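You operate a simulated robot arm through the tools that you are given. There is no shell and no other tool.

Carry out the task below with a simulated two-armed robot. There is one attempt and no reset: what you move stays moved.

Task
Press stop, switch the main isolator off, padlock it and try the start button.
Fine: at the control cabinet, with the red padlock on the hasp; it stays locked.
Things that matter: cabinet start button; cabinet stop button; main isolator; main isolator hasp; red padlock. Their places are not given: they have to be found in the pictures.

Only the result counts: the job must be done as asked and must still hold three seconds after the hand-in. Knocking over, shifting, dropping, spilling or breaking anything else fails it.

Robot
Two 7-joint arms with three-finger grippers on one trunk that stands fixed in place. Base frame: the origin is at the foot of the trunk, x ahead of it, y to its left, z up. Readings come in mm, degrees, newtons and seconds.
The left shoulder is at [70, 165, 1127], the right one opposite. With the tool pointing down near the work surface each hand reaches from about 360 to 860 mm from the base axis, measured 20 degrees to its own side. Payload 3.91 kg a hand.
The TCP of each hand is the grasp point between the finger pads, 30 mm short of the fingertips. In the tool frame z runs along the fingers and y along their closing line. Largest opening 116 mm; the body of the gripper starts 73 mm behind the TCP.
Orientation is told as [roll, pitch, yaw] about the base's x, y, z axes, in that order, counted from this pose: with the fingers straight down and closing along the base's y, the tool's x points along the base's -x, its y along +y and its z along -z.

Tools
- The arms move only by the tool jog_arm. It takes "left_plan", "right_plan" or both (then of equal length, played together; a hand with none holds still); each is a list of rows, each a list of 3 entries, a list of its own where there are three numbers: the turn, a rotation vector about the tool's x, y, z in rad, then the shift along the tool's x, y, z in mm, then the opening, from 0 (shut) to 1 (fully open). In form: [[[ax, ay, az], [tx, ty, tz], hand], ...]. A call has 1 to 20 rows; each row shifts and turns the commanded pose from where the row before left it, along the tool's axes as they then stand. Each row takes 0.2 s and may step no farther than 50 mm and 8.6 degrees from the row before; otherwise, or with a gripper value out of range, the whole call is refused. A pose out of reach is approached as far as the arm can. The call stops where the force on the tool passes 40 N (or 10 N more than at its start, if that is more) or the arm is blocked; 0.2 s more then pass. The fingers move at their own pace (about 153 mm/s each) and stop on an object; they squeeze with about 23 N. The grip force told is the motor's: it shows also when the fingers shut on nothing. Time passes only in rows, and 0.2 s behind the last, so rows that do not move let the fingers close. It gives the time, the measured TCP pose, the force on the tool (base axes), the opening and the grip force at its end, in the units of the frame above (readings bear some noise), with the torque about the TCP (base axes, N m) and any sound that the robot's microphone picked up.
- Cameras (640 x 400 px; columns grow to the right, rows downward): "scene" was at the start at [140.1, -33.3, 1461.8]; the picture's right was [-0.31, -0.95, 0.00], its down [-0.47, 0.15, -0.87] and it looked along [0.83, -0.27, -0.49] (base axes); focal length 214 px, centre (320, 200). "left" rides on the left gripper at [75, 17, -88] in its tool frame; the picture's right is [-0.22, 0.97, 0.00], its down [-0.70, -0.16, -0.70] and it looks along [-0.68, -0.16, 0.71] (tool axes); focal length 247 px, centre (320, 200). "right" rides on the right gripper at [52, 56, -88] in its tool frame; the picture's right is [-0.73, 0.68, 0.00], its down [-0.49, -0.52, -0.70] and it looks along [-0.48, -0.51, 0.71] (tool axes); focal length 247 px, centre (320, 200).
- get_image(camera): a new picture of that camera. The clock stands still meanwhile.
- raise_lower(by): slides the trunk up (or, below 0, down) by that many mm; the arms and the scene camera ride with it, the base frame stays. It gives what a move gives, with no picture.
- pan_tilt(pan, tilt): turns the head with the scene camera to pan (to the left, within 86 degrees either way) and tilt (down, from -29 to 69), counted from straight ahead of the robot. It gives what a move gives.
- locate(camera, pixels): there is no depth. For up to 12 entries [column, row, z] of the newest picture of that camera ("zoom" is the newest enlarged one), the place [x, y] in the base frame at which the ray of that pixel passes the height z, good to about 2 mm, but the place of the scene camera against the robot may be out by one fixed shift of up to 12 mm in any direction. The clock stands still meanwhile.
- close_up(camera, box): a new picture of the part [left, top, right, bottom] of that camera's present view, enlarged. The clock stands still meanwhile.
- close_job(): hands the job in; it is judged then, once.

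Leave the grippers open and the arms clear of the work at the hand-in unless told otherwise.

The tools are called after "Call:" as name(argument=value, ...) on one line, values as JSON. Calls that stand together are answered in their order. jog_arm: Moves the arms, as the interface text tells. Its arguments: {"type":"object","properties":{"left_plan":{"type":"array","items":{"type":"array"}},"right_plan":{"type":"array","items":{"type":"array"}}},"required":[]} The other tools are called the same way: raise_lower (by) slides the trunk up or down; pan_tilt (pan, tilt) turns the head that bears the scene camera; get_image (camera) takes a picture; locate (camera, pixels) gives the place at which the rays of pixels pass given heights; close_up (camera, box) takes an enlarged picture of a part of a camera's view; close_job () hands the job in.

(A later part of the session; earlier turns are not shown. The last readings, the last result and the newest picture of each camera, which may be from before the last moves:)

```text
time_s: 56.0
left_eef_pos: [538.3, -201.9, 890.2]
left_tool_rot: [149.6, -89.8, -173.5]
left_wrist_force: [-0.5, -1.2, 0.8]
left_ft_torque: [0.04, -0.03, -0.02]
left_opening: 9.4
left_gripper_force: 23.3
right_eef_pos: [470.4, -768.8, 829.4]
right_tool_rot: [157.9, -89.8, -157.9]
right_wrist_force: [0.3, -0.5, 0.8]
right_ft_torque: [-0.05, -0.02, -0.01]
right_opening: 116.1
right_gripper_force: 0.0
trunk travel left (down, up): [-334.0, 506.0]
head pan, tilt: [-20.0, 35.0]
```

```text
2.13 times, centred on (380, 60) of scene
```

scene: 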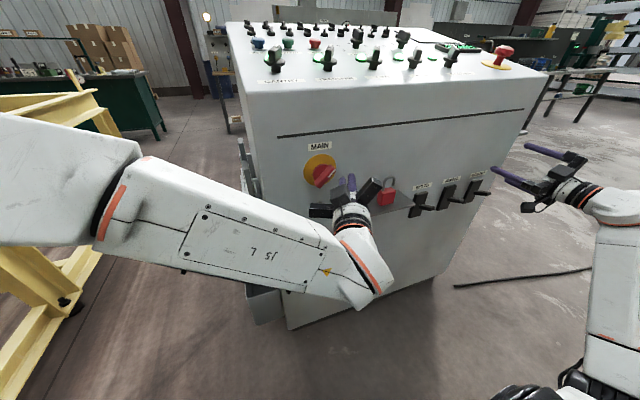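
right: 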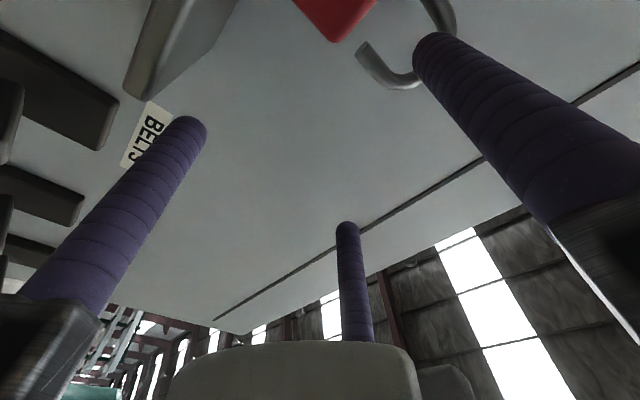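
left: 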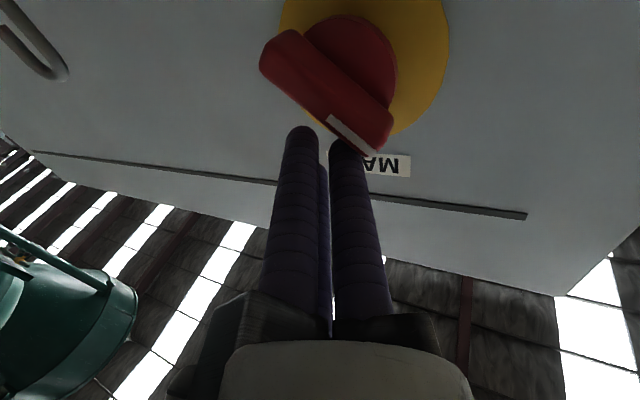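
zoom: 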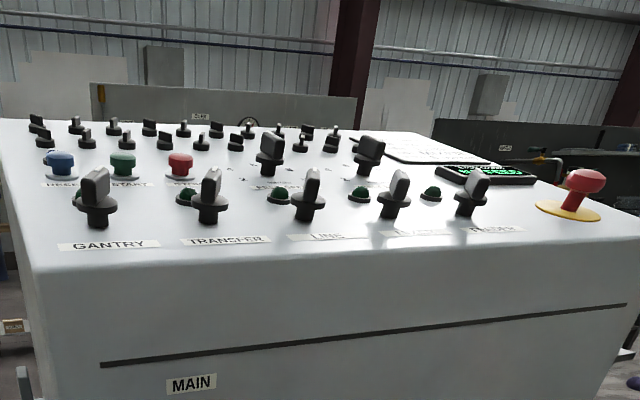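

The green lamps have gone dark, so turning counter-clockwise is off. I'll push on gently to the end stop and watch for the force to rise.

Call:
jog_arm(left_plan=[[[0, 0, 0], [-1.1, 7.8, -3.5], 0], [[0, 0, 0], [1.1, 6, -2.7], 0], [[0, 0, 0], [2, 5, -2.2], 0], [[0, 0, 0], [0, 0, 0], 0]])

Call:
get_image(camera="left")

Call:
close_up(camera="scene", box=[280, 130, 410, 230])

```text
time_s: 56.8
left_eef_pos: [536.3, -184.4, 896.3]
left_tool_rot: [178.7, -89.0, 157.1]
left_wrist_force: [-4.3, -14.0, 6.1]
left_ft_torque: [-0.22, 0.06, -0.34]
left_opening: 8.9
left_gripper_force: 44.5
right_eef_pos: [471.2, -767.4, 828.8]
right_tool_rot: [164.8, -89.7, -164.6]
right_wrist_force: [-1.2, -0.2, -0.2]
right_ft_torque: [-0.03, 0.02, 0.03]
right_opening: 116.4
right_gripper_force: 0.0
trunk travel left (down, up): [-334.0, 506.0]
head pan, tilt: [-20.0, 35.0]
stopped in row 3 (left hand): the force on the tool passed its limit at 48 N (the readings are from after the stop); the commanded pose is now the measured one
```

```text
taken
```

left: 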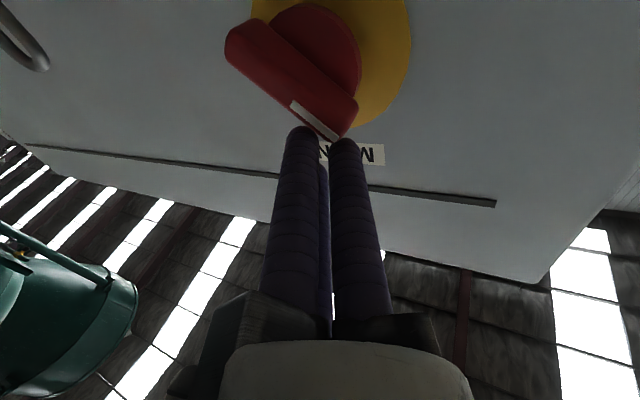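

```text
4.00 times, centred on (345, 180) of scene
```

zoom: 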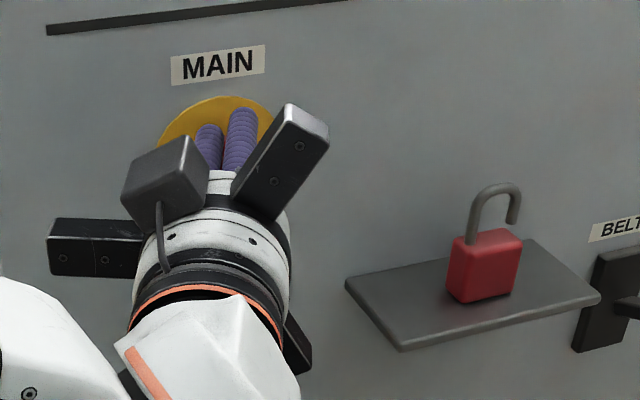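

The end stop is reached: the force spiked, so the isolator is fully off. I relieve the push, back out along the finger axis and check the result.

Call:
jog_arm(left_plan=[[[0, 0, 0], [-4, -5, 0], 0], [[0, 0, 0], [-2, -3, -25], 0], [[0, 0, 0], [0, 0, -30], 0], [[0, 0, 0], [0, 0, 0], 0]])

Call:
get_image(camera="left")

Call:
get_image(camera="scene")

Call:
close_up(camera="scene", box=[230, 10, 530, 110])

```text
time_s: 57.8
left_eef_pos: [485.1, -166.2, 898.2]
left_tool_rot: [-173.1, -89.2, 149.3]
left_wrist_force: [0.6, 0.7, 0.2]
left_ft_torque: [-0.01, -0.01, 0.02]
left_opening: 9.0
left_gripper_force: 45.2
right_eef_pos: [472.6, -767.5, 829.8]
right_tool_rot: [166.9, -89.7, -166.8]
right_wrist_force: [0.6, 0.4, 0.0]
right_ft_torque: [0.02, -0.02, 0.02]
right_opening: 115.9
right_gripper_force: 0.0
trunk travel left (down, up): [-334.0, 506.0]
head pan, tilt: [-20.0, 35.0]
```

```text
taken
```

left: 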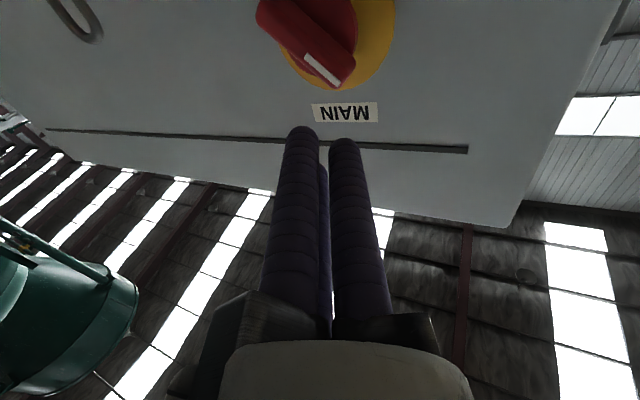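

```text
taken
```

scene: 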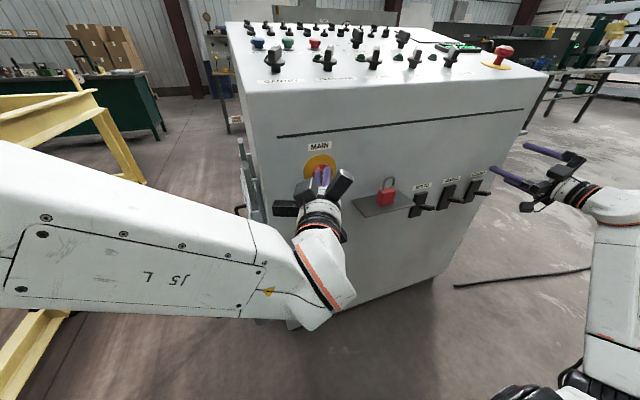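

```text
2.13 times, centred on (380, 60) of scene
```

zoom: 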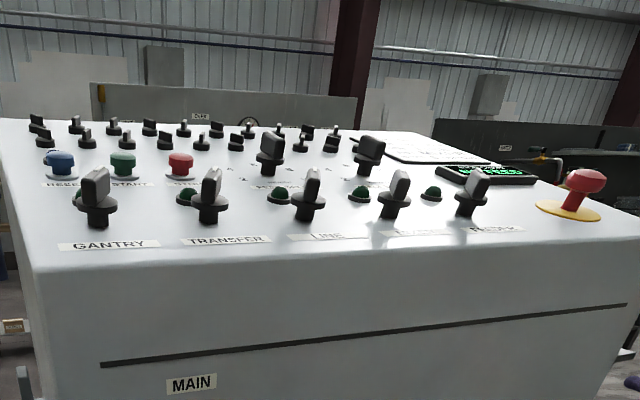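

The isolator is off: its lamps are dark and the handle points up-left. Next comes the padlock. My plan has three steps:
1. The right hand comes in from above and clamps the padlock's two narrow sides between its two side fingers, then hooks it on the peg.
2. The left hand holds the body from the front.
3. The right hand presses the shackle shut.

First I'll move the left hand out of the way.

Call:
jog_arm(left_plan=[[[0, 0, 0], [0, 39, -10.8], 0.5], [[0, 0, 0], [0, 39, -10.8], 0.5], [[0, 0, 0], [0, 39, -10.8], 0.5], [[0, 0, 0], [0, 39, -10.8], 0.5], [[0, 0, 0], [0, 39, -10.8], 0.5], [[0, 0, 0], [0, 0, 0], 0.5]])

Call:
get_image(camera="scene")

Call:
close_up(camera="scene", box=[290, 140, 420, 230])

```text
time_s: 59.2
left_eef_pos: [528.0, 26.0, 903.7]
left_tool_rot: [-178.4, -89.3, 154.3]
left_wrist_force: [0.3, 0.7, 0.2]
left_ft_torque: [-0.04, -0.01, -0.01]
left_opening: 57.9
left_gripper_force: 0.1
left hand out of reach, approached as far as the arm can: row 5
right_eef_pos: [471.7, -766.4, 829.3]
right_tool_rot: [166.1, -89.8, -166.0]
right_wrist_force: [-0.5, 0.0, -0.4]
right_ft_torque: [0.02, 0.0, -0.01]
right_opening: 115.7
right_gripper_force: 0.1
trunk travel left (down, up): [-334.0, 506.0]
head pan, tilt: [-20.0, 35.0]
```

```text
taken
```

scene: 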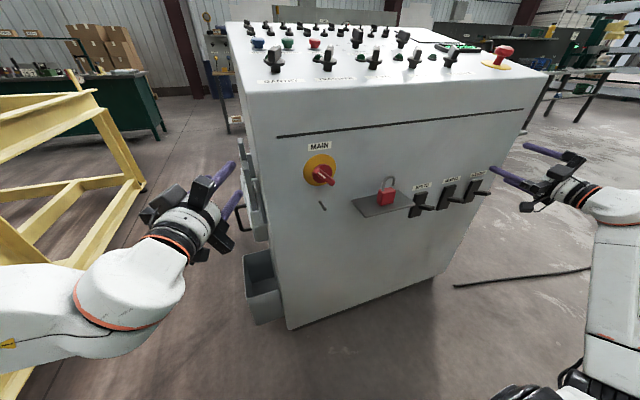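

```text
4.44 times, centred on (355, 185) of scene
```

zoom: 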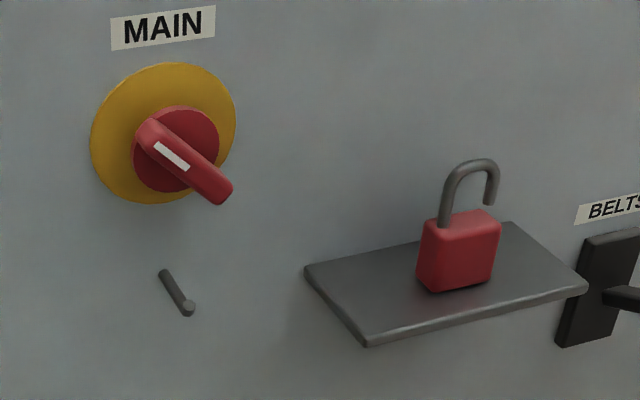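

The handle now points up-left (off). Now I reorient the right hand out on the right: fingers nearly straight down (pitch -15°) and rolled -90°, so that its single finger faces the robot and the pair of fingers faces the cabinet.

Call:
jog_arm(right_plan=[[[0, 0.1454, 0], [0, 0, 0], 1], [[0, 0.1454, 0], [0, 0, 0], 1], [[0, 0.1454, 0], [0, 0, 0], 1], [[0, 0.1454, 0], [0, 0, 0], 1], [[0, 0.1454, 0], [0, 0, 0], 1], [[0, 0.1454, 0], [0, 0, 0], 1], [[0, 0.1454, 0], [0, 0, 0], 1], [[0, 0.1454, 0], [0, 0, 0], 1], [[0, 0.1454, 0], [0, 0, 0], 1], [[0, 0, -0.1428], [0, 0, 0], 1], [[0, 0, -0.1428], [0, 0, 0], 1], [[0, 0, -0.1428], [0, 0, 0], 1], [[0, 0, -0.1428], [0, 0, 0], 1], [[0, 0, -0.1428], [0, 0, 0], 1], [[0, 0, -0.1428], [0, 0, 0], 1], [[0, 0, -0.1428], [0, 0, 0], 1], [[0, 0, -0.1428], [0, 0, 0], 1], [[0, 0, -0.1428], [0, 0, 0], 1], [[0, 0, -0.1428], [0, 0, 0], 1], [[0, 0, -0.1428], [0, 0, 0], 1]])

Call:
get_image(camera="scene")

Call:
get_image(camera="right")

```text
time_s: 63.4
left_eef_pos: [526.7, 26.4, 904.3]
left_tool_rot: [-174.9, -89.3, 151.0]
left_wrist_force: [0.9, 0.2, 0.1]
left_ft_torque: [-0.02, -0.01, 0.03]
left_opening: 58.0
left_gripper_force: 0.1
right_eef_pos: [472.2, -766.8, 830.0]
right_tool_rot: [-15.3, 0.1, 90.3]
right_wrist_force: [0.1, 0.4, 0.0]
right_ft_torque: [0.0, 0.03, 0.02]
right_opening: 116.0
right_gripper_force: 0.0
trunk travel left (down, up): [-334.0, 506.0]
head pan, tilt: [-20.0, 35.0]
```

```text
taken
```

scene: 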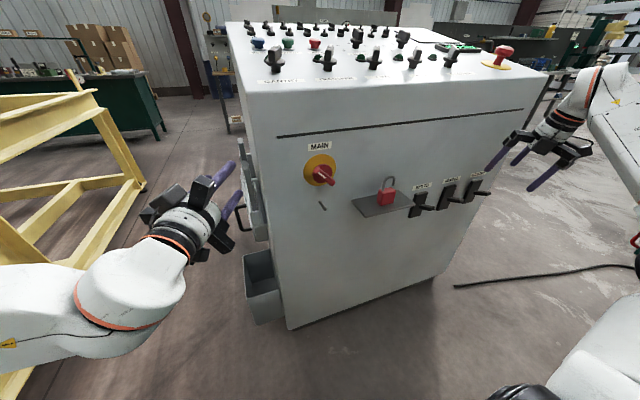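

```text
taken
```

right: 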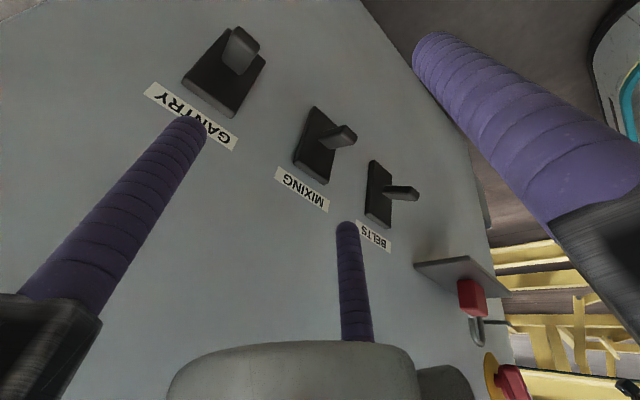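

The right hand is oriented as planned. I raise it a bit, then move it over to hover at about (500,-386,890), above and in front of the padlock, with the opening set to about 0.68.

Call:
jog_arm(right_plan=[[[0, 0, 0], [0, 0, -31], 0.68], [[0, 0, 0], [0, 0, -31], 0.68], [[0, 0, 0], [-38.1, -4.3, 1.2], 0.68], [[0, 0, 0], [-38.1, -4.3, 1.2], 0.68], [[0, 0, 0], [-38.1, -4.3, 1.2], 0.68], [[0, 0, 0], [-38.1, -4.3, 1.2], 0.68], [[0, 0, 0], [-38.1, -4.3, 1.2], 0.68], [[0, 0, 0], [-38.1, -4.3, 1.2], 0.68], [[0, 0, 0], [-38.1, -4.3, 1.2], 0.68], [[0, 0, 0], [-38.1, -4.3, 1.2], 0.68], [[0, 0, 0], [-38.1, -4.3, 1.2], 0.68], [[0, 0, 0], [-38.1, -4.3, 1.2], 0.68], [[0, 0, 0], [0, 0, 0], 0.68]])

Call:
get_image(camera="right")

Call:
get_image(camera="scene")

```text
time_s: 66.2
left_eef_pos: [527.3, 25.8, 904.2]
left_tool_rot: [-175.9, -89.1, 152.0]
left_wrist_force: [-0.1, 0.8, 0.5]
left_ft_torque: [0.04, 0.03, -0.04]
left_opening: 58.0
left_gripper_force: 0.0
right_eef_pos: [498.6, -385.1, 889.9]
right_tool_rot: [-15.1, -0.1, 90.1]
right_wrist_force: [-0.6, 0.0, -0.3]
right_ft_torque: [0.02, 0.01, -0.04]
right_opening: 79.1
right_gripper_force: 0.1
trunk travel left (down, up): [-334.0, 506.0]
head pan, tilt: [-20.0, 35.0]
```

```text
taken
```

right: 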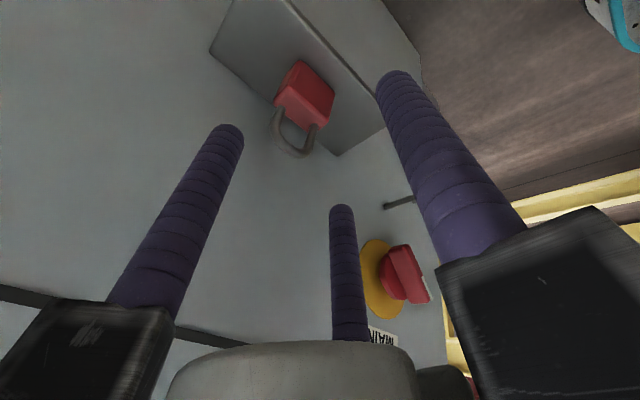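

```text
taken
```

scene: 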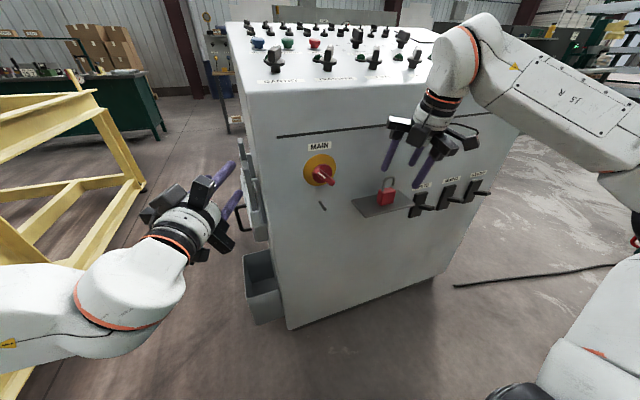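

The hand hovers as planned, and the padlock is visible at (305,95) in the right camera. I'll measure its position precisely from here.

Call:
close_up(camera="right", box=[220, 30, 380, 170])

Call:
close_up(camera="scene", box=[340, 110, 440, 230])

```text
2.86 times, centred on (300, 100) of right
```

zoom: 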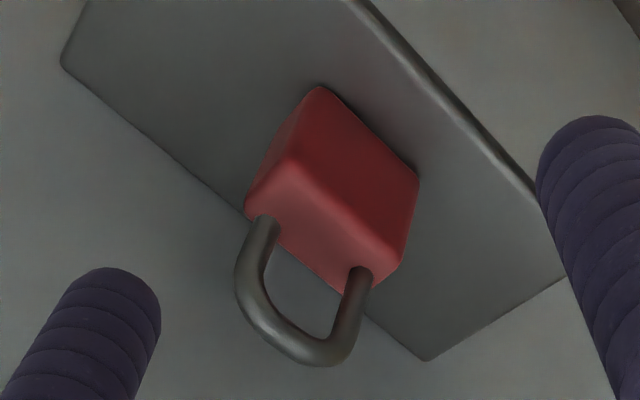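

```text
3.33 times, centred on (390, 170) of scene
```

zoom: 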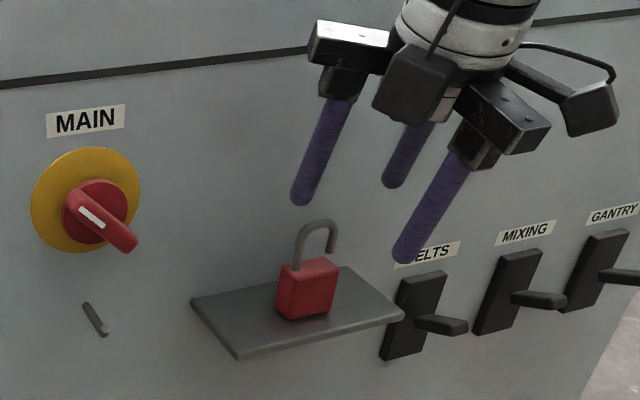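

I'll locate the body's corners, the leg positions and the shackle top from this view.

Call:
locate(camera="right", pixels=[[290.5, 85, 788], [328, 115.8, 788], [274.8, 102.8, 788], [321.7, 130.5, 788], [334.3, 93, 743], [300, 60.8, 743], [313.3, 125.2, 788], [279.7, 107.7, 800], [294.8, 157.8, 835], [294.8, 157.8, 825], [336.7, 155.3, 743], [210.8, 51.7, 743]])

```text
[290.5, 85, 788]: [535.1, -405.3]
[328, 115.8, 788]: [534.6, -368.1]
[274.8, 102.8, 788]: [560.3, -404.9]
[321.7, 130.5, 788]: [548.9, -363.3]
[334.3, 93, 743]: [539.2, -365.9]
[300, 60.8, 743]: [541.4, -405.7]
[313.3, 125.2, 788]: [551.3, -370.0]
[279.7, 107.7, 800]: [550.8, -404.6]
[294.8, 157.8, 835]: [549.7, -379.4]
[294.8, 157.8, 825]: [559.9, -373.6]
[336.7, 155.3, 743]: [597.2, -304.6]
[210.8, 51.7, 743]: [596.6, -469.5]
```

The measurements agree: body centre at about (551,-386), spanning y -366 to -405. I lower the open hand along its axis around the padlock, first by 75 mm.

Call:
jog_arm(right_plan=[[[0, 0, 0], [0.3, 0.6, 25], 0.68], [[0, 0, 0], [0.3, 0.6, 25], 0.68], [[0, 0, 0], [0.3, 0.6, 25], 0.68], [[0, 0, 0], [0, 0, 0], 0.68]])

Call:
close_up(camera="right", box=[180, 0, 440, 180])

Call:
close_up(camera="scene", box=[340, 130, 440, 230])

```text
time_s: 67.2
left_eef_pos: [527.9, 25.6, 904.2]
left_tool_rot: [-174.6, -89.1, 150.7]
left_wrist_force: [0.7, -0.7, 0.0]
left_ft_torque: [-0.02, 0.04, -0.02]
left_opening: 58.1
left_gripper_force: 0.0
right_eef_pos: [517.1, -386.4, 816.8]
right_tool_rot: [-15.4, -0.2, 90.1]
right_wrist_force: [0.6, -0.5, -0.2]
right_ft_torque: [0.01, 0.0, 0.03]
right_opening: 78.9
right_gripper_force: 0.1
trunk travel left (down, up): [-334.0, 506.0]
head pan, tilt: [-20.0, 35.0]
```

```text
2.22 times, centred on (310, 90) of right
```

zoom: 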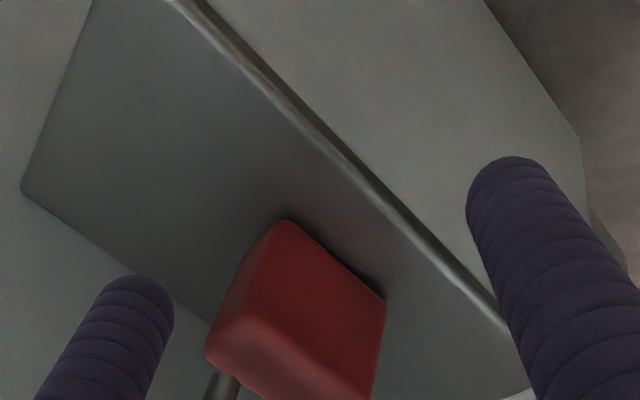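

```text
4.00 times, centred on (390, 180) of scene
```

zoom: 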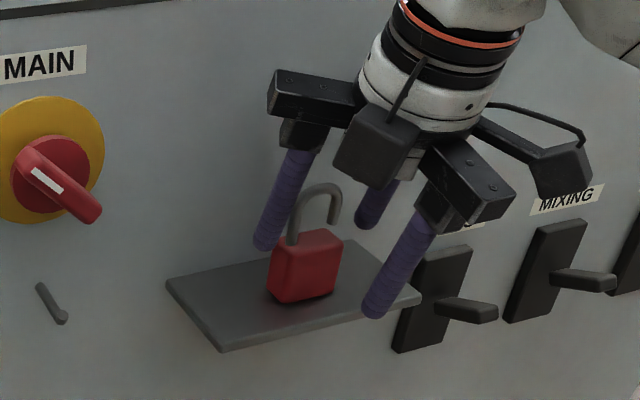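

The fingers straddle the padlock well: one on the left, one on the right behind, and one in front. I lower the last 33 mm.

Call:
jog_arm(right_plan=[[[0, 0, 0], [0, 0, 17], 0.68], [[0, 0, 0], [0, 0, 16], 0.68], [[0, 0, 0], [0, 0, 0], 0.68]])

Call:
close_up(camera="right", box=[180, 0, 460, 200])

Call:
close_up(camera="scene", box=[350, 150, 430, 230])

```text
time_s: 68.0
left_eef_pos: [526.8, 26.3, 903.8]
left_tool_rot: [-174.8, -89.2, 150.8]
left_wrist_force: [0.2, -0.8, 0.6]
left_ft_torque: [-0.07, 0.01, 0.03]
left_opening: 57.9
left_gripper_force: 0.1
right_eef_pos: [526.6, -386.1, 784.1]
right_tool_rot: [-15.3, 0.0, 90.2]
right_wrist_force: [0.0, -0.4, 0.6]
right_ft_torque: [0.0, 0.0, -0.03]
right_opening: 79.0
right_gripper_force: 0.0
trunk travel left (down, up): [-334.0, 506.0]
head pan, tilt: [-20.0, 35.0]
```

```text
2.00 times, centred on (320, 100) of right
```

zoom: 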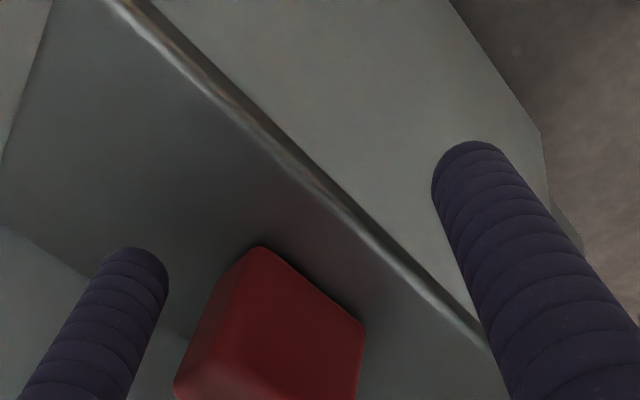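

```text
5.00 times, centred on (390, 190) of scene
```

zoom: 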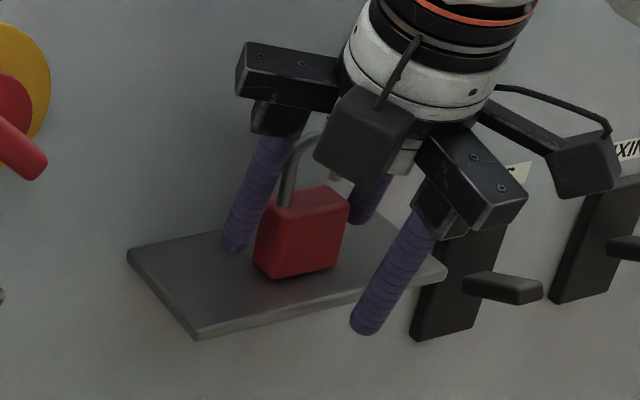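

The padlock stands between the two side fingers. I close the hand while holding it still.

Call:
jog_arm(right_plan=[[[0, 0, 0], [0, 0, 0], 0.5], [[0, 0, 0], [0, 0, 0], 0.4], [[0, 0, 0], [0, 0, 0], 0.2], [[0, 0, 0], [0, 0, 0], 0.0], [[0, 0, 0], [0, 0, 0], 0.0]])

Call:
close_up(camera="right", box=[180, 0, 460, 200])

Call:
close_up(camera="scene", box=[350, 150, 430, 230])

```text
time_s: 69.2
left_eef_pos: [526.2, 25.4, 903.0]
left_tool_rot: [-174.8, -89.2, 150.7]
left_wrist_force: [0.2, -0.1, -0.4]
left_ft_torque: [0.0, 0.02, -0.01]
left_opening: 58.1
left_gripper_force: 0.1
right_eef_pos: [525.3, -385.9, 785.6]
right_tool_rot: [-15.4, 0.0, 90.0]
right_wrist_force: [0.9, 0.1, 0.7]
right_ft_torque: [0.04, -0.05, 0.0]
right_opening: 54.5
right_gripper_force: 22.4
trunk travel left (down, up): [-334.0, 506.0]
head pan, tilt: [-20.0, 35.0]
```

```text
2.00 times, centred on (320, 100) of right
```

zoom: 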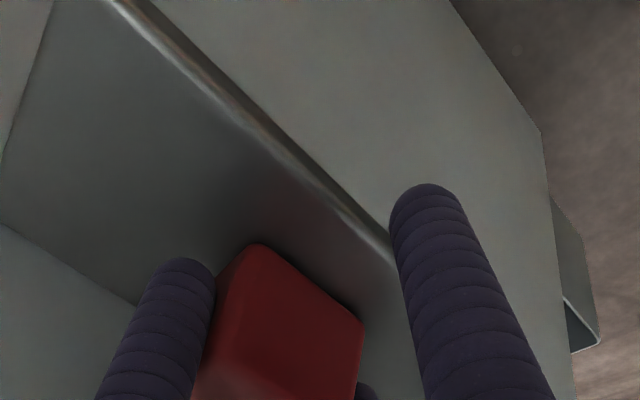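

```text
5.00 times, centred on (390, 190) of scene
```

zoom: 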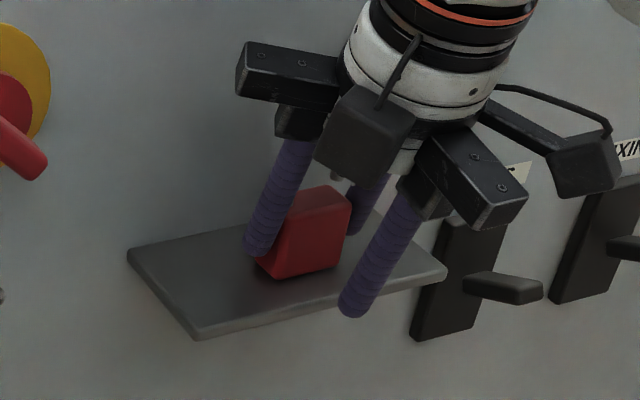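

The opening stopped at 54.5 mm, just what two fingers clamping a ~40 mm body should read. I lift straight up 40 mm and check the hold.

Call:
jog_arm(right_plan=[[[0, 0, 0], [0, -2.6, -9.7], 0.0], [[0, 0, 0], [0, -2.6, -9.7], 0.0], [[0, 0, 0], [0, -2.6, -9.7], 0.0], [[0, 0, 0], [0, -2.6, -9.7], 0.0], [[0, 0, 0], [0, 0, 0], 0.0]])

Call:
get_image(camera="right")

Call:
close_up(camera="scene", box=[340, 120, 440, 230])

```text
time_s: 70.4
left_eef_pos: [528.3, 25.0, 903.5]
left_tool_rot: [-175.0, -89.2, 150.8]
left_wrist_force: [-0.6, 0.4, -0.2]
left_ft_torque: [-0.01, 0.0, 0.03]
left_opening: 58.0
left_gripper_force: 0.0
right_eef_pos: [525.6, -386.2, 824.5]
right_tool_rot: [-15.3, -0.1, 90.1]
right_wrist_force: [0.8, 0.1, -0.2]
right_ft_torque: [-0.03, 0.05, -0.03]
right_opening: 54.4
right_gripper_force: 22.9
trunk travel left (down, up): [-334.0, 506.0]
head pan, tilt: [-20.0, 35.0]
```

```text
taken
```

right: 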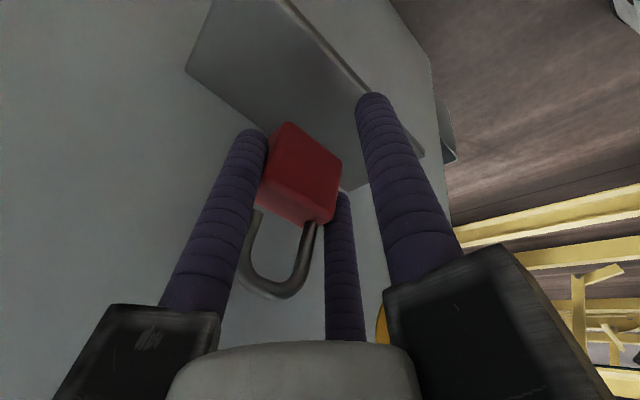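

```text
3.64 times, centred on (390, 175) of scene
```

zoom: 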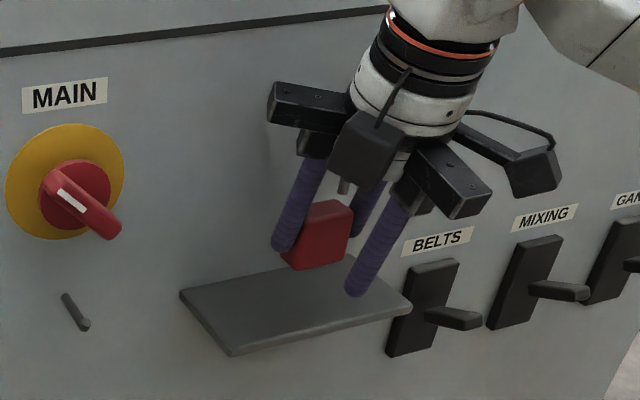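

The padlock is lifted and held upright. I'll check in the right camera how it sits in the fingers.

Call:
close_up(camera="right", box=[200, 90, 420, 330])

Call:
locate(camera="right", pixels=[[310, 225, 828], [310, 225, 815], [270, 297, 870], [270, 297, 860], [342, 162, 783], [290, 123, 783], [258, 198, 828], [333, 225, 828]])

```text
1.67 times, centred on (310, 210) of right
```

zoom: 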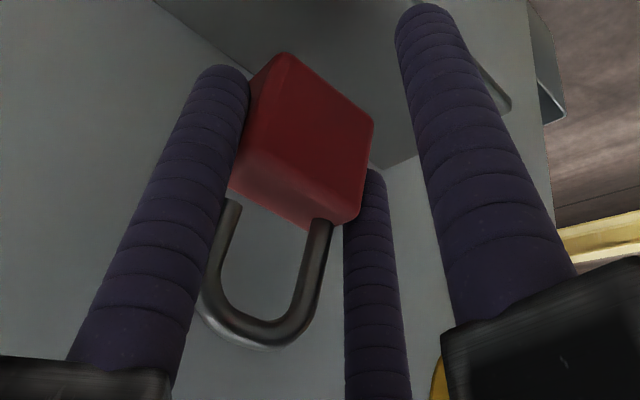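

```text
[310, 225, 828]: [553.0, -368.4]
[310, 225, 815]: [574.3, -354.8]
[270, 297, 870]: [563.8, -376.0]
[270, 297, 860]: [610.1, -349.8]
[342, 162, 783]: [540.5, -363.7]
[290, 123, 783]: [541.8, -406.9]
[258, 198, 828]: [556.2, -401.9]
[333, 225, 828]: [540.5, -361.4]
```

The padlock sits as predicted: bottom at z≈783, upright, centred in the fingers. I back off slightly, tilt to -25° so that the wrist will clear the isolator handle, and carry it left to y≈-201 at a safe height (z≈840).

Call:
jog_arm(right_plan=[[[0, 0, 0], [0, 7.7, -9.9], 0.0], [[0, 0, 0], [0, 7.7, -9.9], 0.0], [[0.058, 0, 0], [0, 0, 0], 0.0], [[0.058, 0, 0], [0, 0, 0], 0.0], [[0.0585, 0, 0], [0, 0, 0], 0.0], [[0, 0, 0], [-23, 0, 0], 0.0], [[0, 0, 0], [-23, 0, 0], 0.0], [[0, 0, 0], [-23, 0, 0], 0.0], [[0, 0, 0], [-23, 0, 0], 0.0], [[0, 0, 0], [-23, 0, 0], 0.0], [[0, 0, 0], [-23, 0, 0], 0.0], [[0, 0, 0], [-23, 0, 0], 0.0], [[0, 0, 0], [-24, 0, 0], 0.0], [[0, 0, 0], [0, 0, 0], 0.0]])

Call:
get_image(camera="right")

Call:
get_image(camera="scene")

```text
time_s: 73.4
left_eef_pos: [528.1, 26.5, 902.2]
left_tool_rot: [-175.4, -89.2, 151.4]
left_wrist_force: [-0.4, -0.5, 0.1]
left_ft_torque: [-0.02, 0.0, 0.03]
left_opening: 58.1
left_gripper_force: 0.1
right_eef_pos: [506.3, -201.9, 840.3]
right_tool_rot: [-25.3, -0.1, 90.1]
right_wrist_force: [0.6, 0.4, -2.2]
right_ft_torque: [0.0, 0.04, 0.0]
right_opening: 54.7
right_gripper_force: 22.9
trunk travel left (down, up): [-334.0, 506.0]
head pan, tilt: [-20.0, 35.0]
```

```text
taken
```

right: 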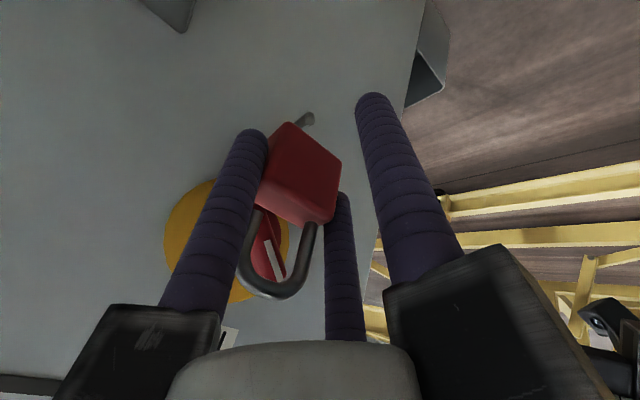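

```text
taken
```

scene: 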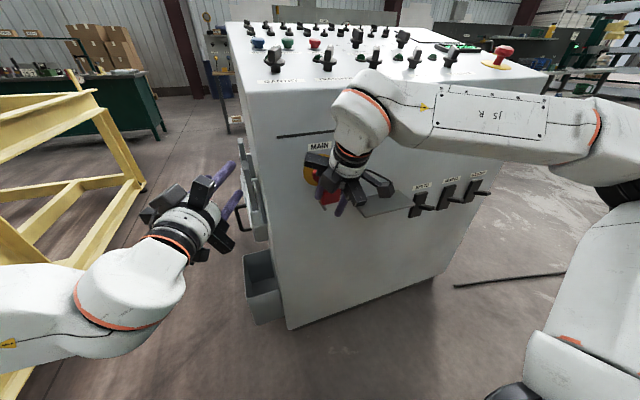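

No slip: the padlock sits the same in the right camera. I now descend 112 mm at constant x≈503, so that the shackle loop comes in front of the peg.

Call:
jog_arm(right_plan=[[[0, 0, 0], [0, 12.5, 25], 0.0], [[0, 0, 0], [0, 12.5, 25], 0.0], [[0, 0, 0], [0, 12.5, 25], 0.0], [[0, 0, 0], [0, 12.5, 25], 0.0], [[0, 0, 0], [0, 0, 0], 0.0]])

Call:
get_image(camera="right")

Call:
get_image(camera="scene")

Call:
get_image(camera="left")

```text
time_s: 74.6
left_eef_pos: [526.7, 25.6, 903.7]
left_tool_rot: [-174.7, -89.2, 150.8]
left_wrist_force: [-0.2, -0.1, -2.0]
left_ft_torque: [-0.02, -0.02, -0.01]
left_opening: 57.9
left_gripper_force: 0.0
right_eef_pos: [501.5, -201.1, 727.9]
right_tool_rot: [-25.3, -0.1, 90.0]
right_wrist_force: [-0.4, 0.1, -0.8]
right_ft_torque: [-0.02, 0.03, 0.01]
right_opening: 54.7
right_gripper_force: 22.7
trunk travel left (down, up): [-334.0, 506.0]
head pan, tilt: [-20.0, 35.0]
```

```text
taken
```

right: 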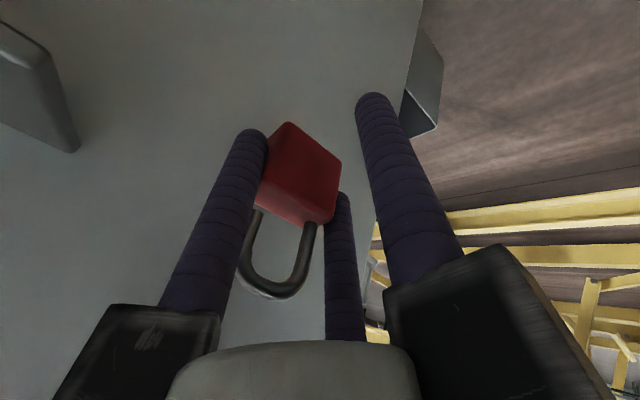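

```text
taken
```

scene: 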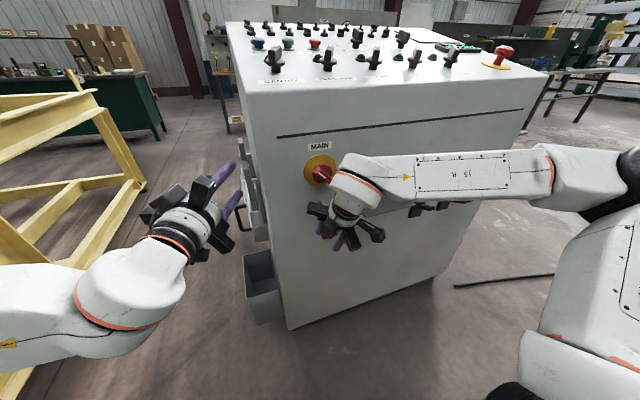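

```text
taken
```

left: 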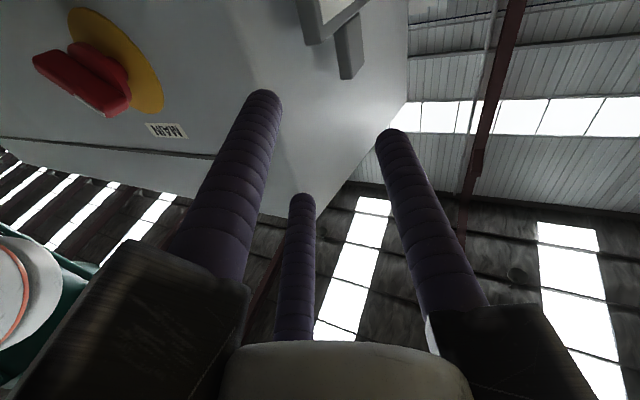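

The peg is hidden behind a finger from this view, so I'll enlarge the loop to verify where the peg line will pass. By my calculation that is pixel (274,253).

Call:
close_up(camera="right", box=[210, 190, 350, 310])

Call:
close_up(camera="scene", box=[290, 140, 410, 260])

```text
3.33 times, centred on (280, 250) of right
```

zoom: 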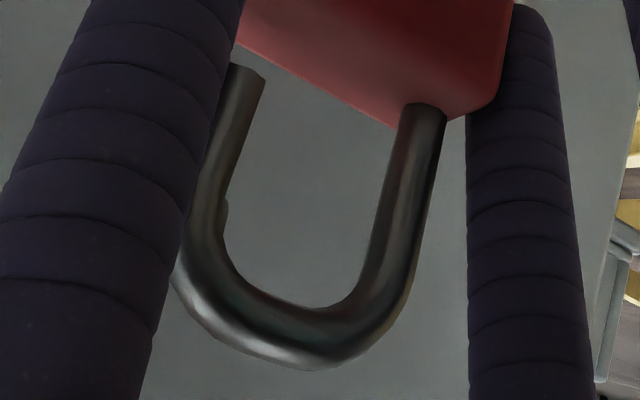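

```text
3.33 times, centred on (350, 200) of scene
```

zoom: 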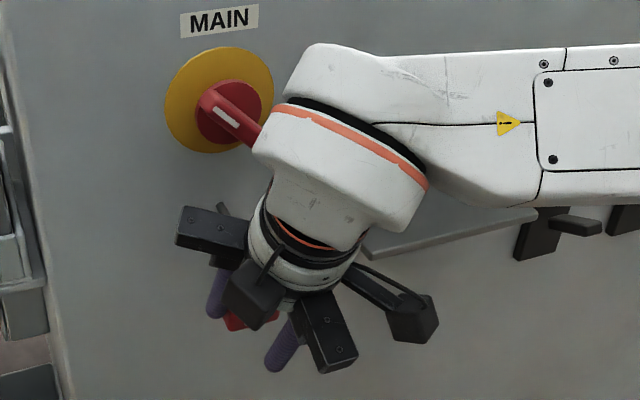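

The loop's interior is centred on the predicted peg line: loop centre at about (276,253). I move straight toward the face by 32 mm and check.

Call:
jog_arm(right_plan=[[[0, 0, 0], [0, -7.25, 3.38], 0.0], [[0, 0, 0], [0, -7.25, 3.38], 0.0], [[0, 0, 0], [0, -7.25, 3.38], 0.0], [[0, 0, 0], [0, -7.25, 3.38], 0.0], [[0, 0, 0], [0, 0, 0], 0.0]])

Call:
close_up(camera="right", box=[210, 190, 350, 310])

```text
time_s: 75.8
left_eef_pos: [526.7, 26.2, 902.3]
left_tool_rot: [-174.5, -89.2, 150.5]
left_wrist_force: [0.1, 0.0, -0.7]
left_ft_torque: [0.01, 0.03, 0.0]
left_opening: 57.9
left_gripper_force: 0.0
right_eef_pos: [534.6, -201.2, 727.2]
right_tool_rot: [-25.2, 0.0, 90.0]
right_wrist_force: [0.3, -0.2, -1.4]
right_ft_torque: [-0.02, 0.01, 0.02]
right_opening: 54.4
right_gripper_force: 23.1
trunk travel left (down, up): [-334.0, 506.0]
head pan, tilt: [-20.0, 35.0]
```

```text
3.33 times, centred on (280, 250) of right
```

zoom: 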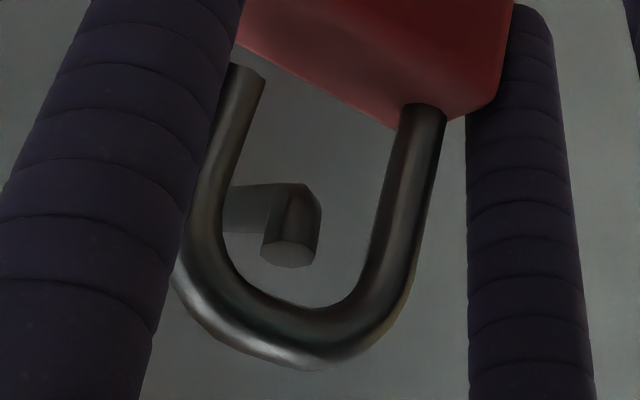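

Now I can see the hasp properly: it's a peg with an upturned end, like a hook, inside the loop's view. I'll raise the padlock 7 mm so that the loop clears the upturned tip, then go on over it.

Call:
jog_arm(right_plan=[[[0, 0, 0], [0, -2.96, -6.3], 0.0], [[0, 0, 0], [0, 0, 0], 0.0]])

Call:
close_up(camera="right", box=[220, 200, 340, 300])

Call:
close_up(camera="scene", box=[300, 150, 380, 250])

```text
time_s: 76.4
left_eef_pos: [527.9, 25.9, 903.3]
left_tool_rot: [-174.5, -89.3, 150.7]
left_wrist_force: [-0.5, -0.5, 0.1]
left_ft_torque: [-0.02, -0.01, 0.03]
left_opening: 57.6
left_gripper_force: 0.1
right_eef_pos: [534.9, -201.4, 734.8]
right_tool_rot: [-25.1, 0.0, 90.0]
right_wrist_force: [-0.1, -0.5, -1.5]
right_ft_torque: [0.02, 0.03, -0.03]
right_opening: 54.6
right_gripper_force: 22.7
trunk travel left (down, up): [-334.0, 506.0]
head pan, tilt: [-20.0, 35.0]
```

```text
4.00 times, centred on (280, 250) of right
```

zoom: 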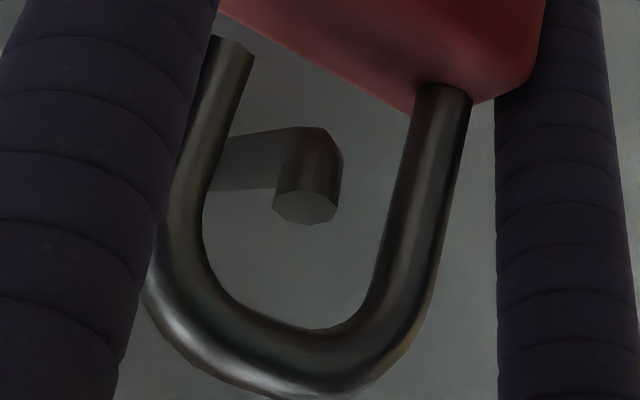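

```text
4.00 times, centred on (340, 200) of scene
```

zoom: 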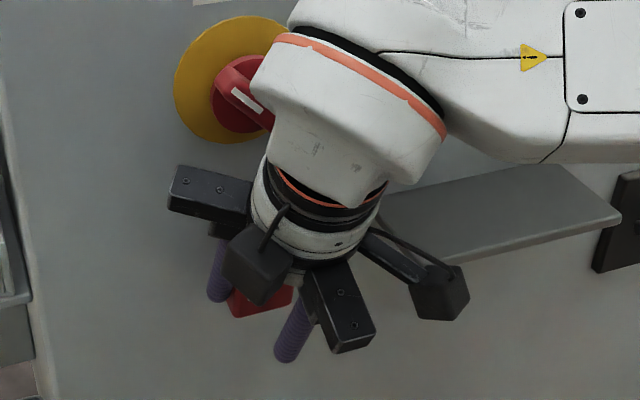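

The hook tip is now well inside the loop with clearance all round. I continue straight in by 17 mm in small steps.

Call:
jog_arm(right_plan=[[[0, 0, 0], [0, -3.9, 1.82], 0.0], [[0, 0, 0], [0, -3.9, 1.82], 0.0], [[0, 0, 0], [0, -3.9, 1.82], 0.0], [[0, 0, 0], [0, -3.9, 1.82], 0.0], [[0, 0, 0], [0, 0, 0], 0.0]])

Call:
close_up(camera="right", box=[220, 200, 340, 300])

Call:
close_up(camera="scene", box=[300, 150, 380, 250])

```text
time_s: 77.6
left_eef_pos: [526.6, 26.7, 902.8]
left_tool_rot: [-174.7, -89.2, 150.6]
left_wrist_force: [-0.8, -0.5, 0.4]
left_ft_torque: [0.01, -0.01, 0.02]
left_opening: 58.1
left_gripper_force: 0.0
right_eef_pos: [553.7, -201.9, 735.7]
right_tool_rot: [-25.3, -0.1, 90.2]
right_wrist_force: [0.7, -0.8, -1.3]
right_ft_torque: [0.0, 0.06, 0.0]
right_opening: 54.3
right_gripper_force: 23.5
trunk travel left (down, up): [-334.0, 506.0]
head pan, tilt: [-20.0, 35.0]
```

```text
4.00 times, centred on (280, 250) of right
```

zoom: 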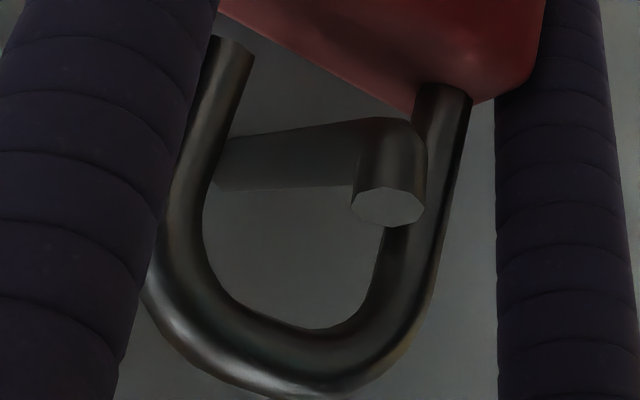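

```text
4.00 times, centred on (340, 200) of scene
```

zoom: 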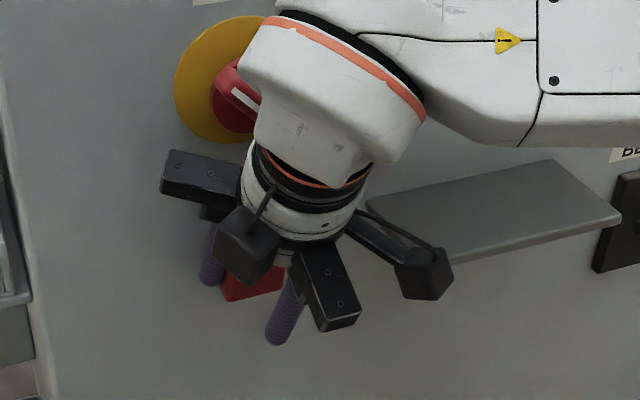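

The shackle is now past the upturned tip, which overlaps the right leg in the picture, so the padlock is hooked. I lower it about 15 mm until the shackle rests on the peg.

Call:
jog_arm(right_plan=[[[0, 0, 0], [0, 2.1, 4.53], 0.0], [[0, 0, 0], [0, 2.1, 4.53], 0.0], [[0, 0, 0], [0, 2.1, 4.53], 0.0], [[0, 0, 0], [0, 0, 0], 0.0]])

Call:
close_up(camera="right", box=[220, 180, 340, 300])

```text
time_s: 78.6
left_eef_pos: [527.0, 26.5, 903.6]
left_tool_rot: [-174.6, -89.3, 150.6]
left_wrist_force: [-0.2, 0.8, 0.1]
left_ft_torque: [-0.01, 0.01, -0.03]
left_opening: 58.0
left_gripper_force: 0.0
right_eef_pos: [551.5, -201.1, 721.1]
right_tool_rot: [-25.2, 0.0, 90.1]
right_wrist_force: [0.3, 0.4, -0.1]
right_ft_torque: [-0.01, 0.02, 0.0]
right_opening: 54.7
right_gripper_force: 23.5
trunk travel left (down, up): [-334.0, 506.0]
head pan, tilt: [-20.0, 35.0]
```

```text
3.33 times, centred on (280, 240) of right
```

zoom: 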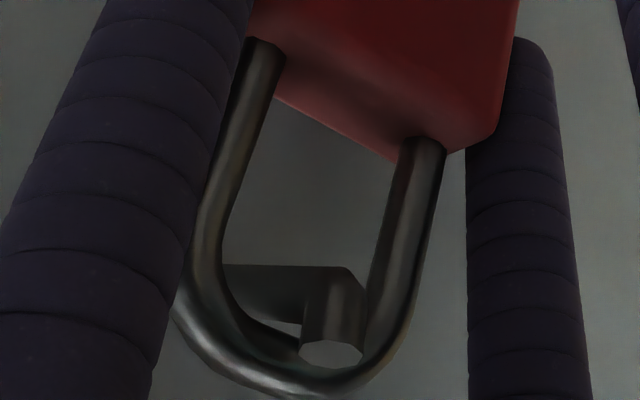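

The peg sits in the crook of the shackle. I lower 2 mm more and then open the hand gently so that the padlock hangs on the hook.

Call:
jog_arm(right_plan=[[[0, 0, 0], [0, 0.85, 1.8], 0.0], [[0, 0, 0], [0, 0, 0], 0.0], [[0, 0, 0], [0, 0, 0], 0.5], [[0, 0, 0], [0, 0, 0], 0.55], [[0, 0, 0], [0, 0, 0], 0.6], [[0, 0, 0], [0, 0, 0], 0.65], [[0, 0, 0], [0, 0, 0], 0.65]])

Call:
get_image(camera="right")

Call:
close_up(camera="right", box=[200, 100, 380, 300])

```text
time_s: 80.2
left_eef_pos: [526.3, 27.2, 903.6]
left_tool_rot: [-174.6, -89.2, 150.7]
left_wrist_force: [-0.5, -0.6, -0.3]
left_ft_torque: [-0.02, -0.02, 0.0]
left_opening: 57.9
left_gripper_force: 0.1
right_eef_pos: [552.0, -201.1, 719.0]
right_tool_rot: [-25.1, 0.0, 90.0]
right_wrist_force: [0.0, -0.8, -0.2]
right_ft_torque: [0.02, 0.0, 0.0]
right_opening: 75.5
right_gripper_force: 0.0
trunk travel left (down, up): [-334.0, 506.0]
head pan, tilt: [-20.0, 35.0]
```

```text
taken
```

right: 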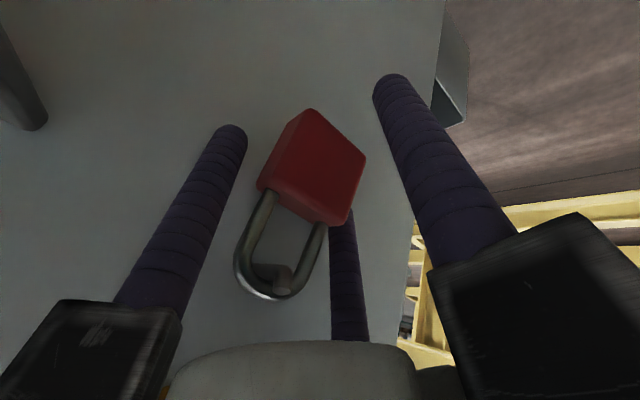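

```text
2.00 times, centred on (290, 200) of right
```

zoom: 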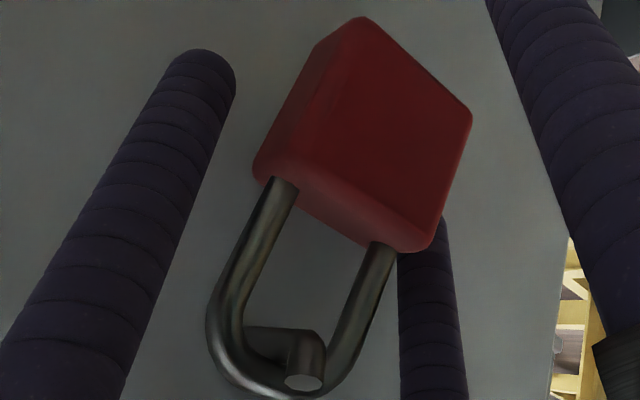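

The padlock now hangs on the hook, free of the fingers. I withdraw the right hand up and back along its own axis.

Call:
jog_arm(right_plan=[[[0, 0, 0], [0, 0, -15], 0.68], [[0, 0, 0], [0, 0, -25], 0.68], [[0, 0, 0], [0, 0, -30], 0.68], [[0, 0, 0], [0, 0, -30], 0.68], [[0, 0, 0], [0, 20, -20], 0.68], [[0, 0, 0], [0, 0, 0], 0.68]])

Call:
get_image(camera="right")

Call:
get_image(camera="scene")

```text
time_s: 81.6
left_eef_pos: [527.5, 26.2, 903.8]
left_tool_rot: [-174.4, -89.2, 150.5]
left_wrist_force: [0.0, -0.7, -0.5]
left_ft_torque: [-0.03, -0.01, 0.0]
left_opening: 58.1
left_gripper_force: 0.0
right_eef_pos: [484.3, -202.8, 818.4]
right_tool_rot: [-25.2, 0.0, 90.2]
right_wrist_force: [0.1, -0.6, 0.8]
right_ft_torque: [0.02, 0.0, 0.0]
right_opening: 78.8
right_gripper_force: 0.1
trunk travel left (down, up): [-334.0, 506.0]
head pan, tilt: [-20.0, 35.0]
```

```text
taken
```

right: 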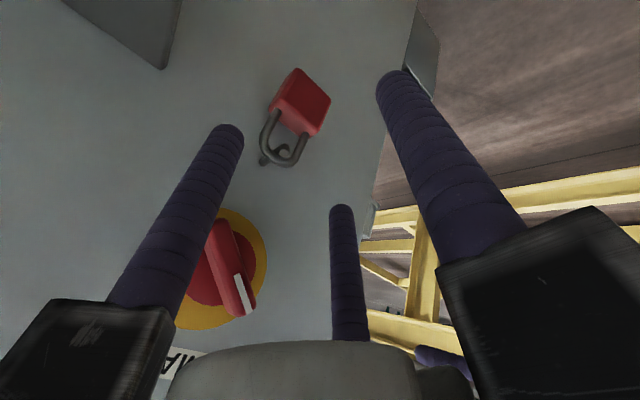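

```text
taken
```

scene: 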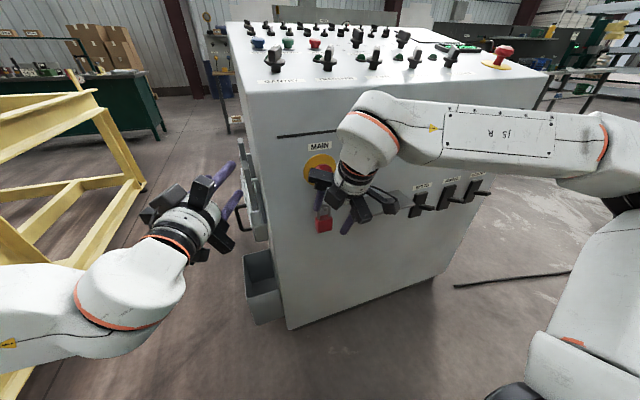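

The padlock hangs on the hook by itself. I'll look closely from both cameras.

Call:
close_up(camera="scene", box=[295, 170, 365, 240])

Call:
close_up(camera="right", box=[220, 50, 360, 190])

```text
5.71 times, centred on (330, 205) of scene
```

zoom: 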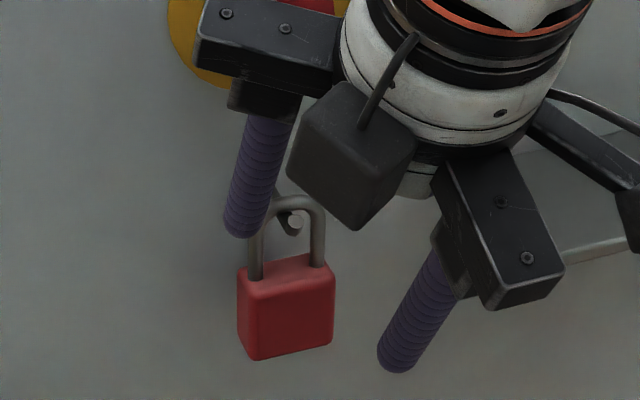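

```text
2.86 times, centred on (290, 120) of right
```

zoom: 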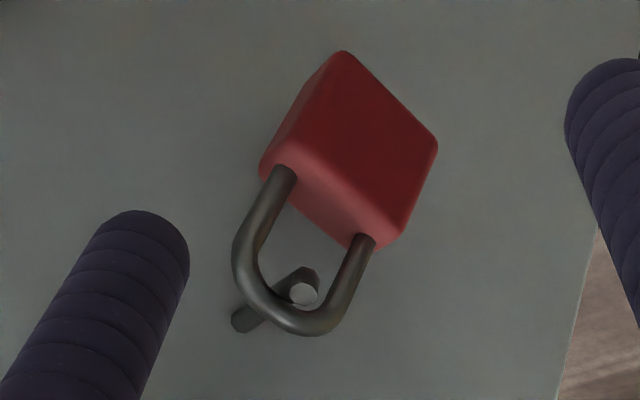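

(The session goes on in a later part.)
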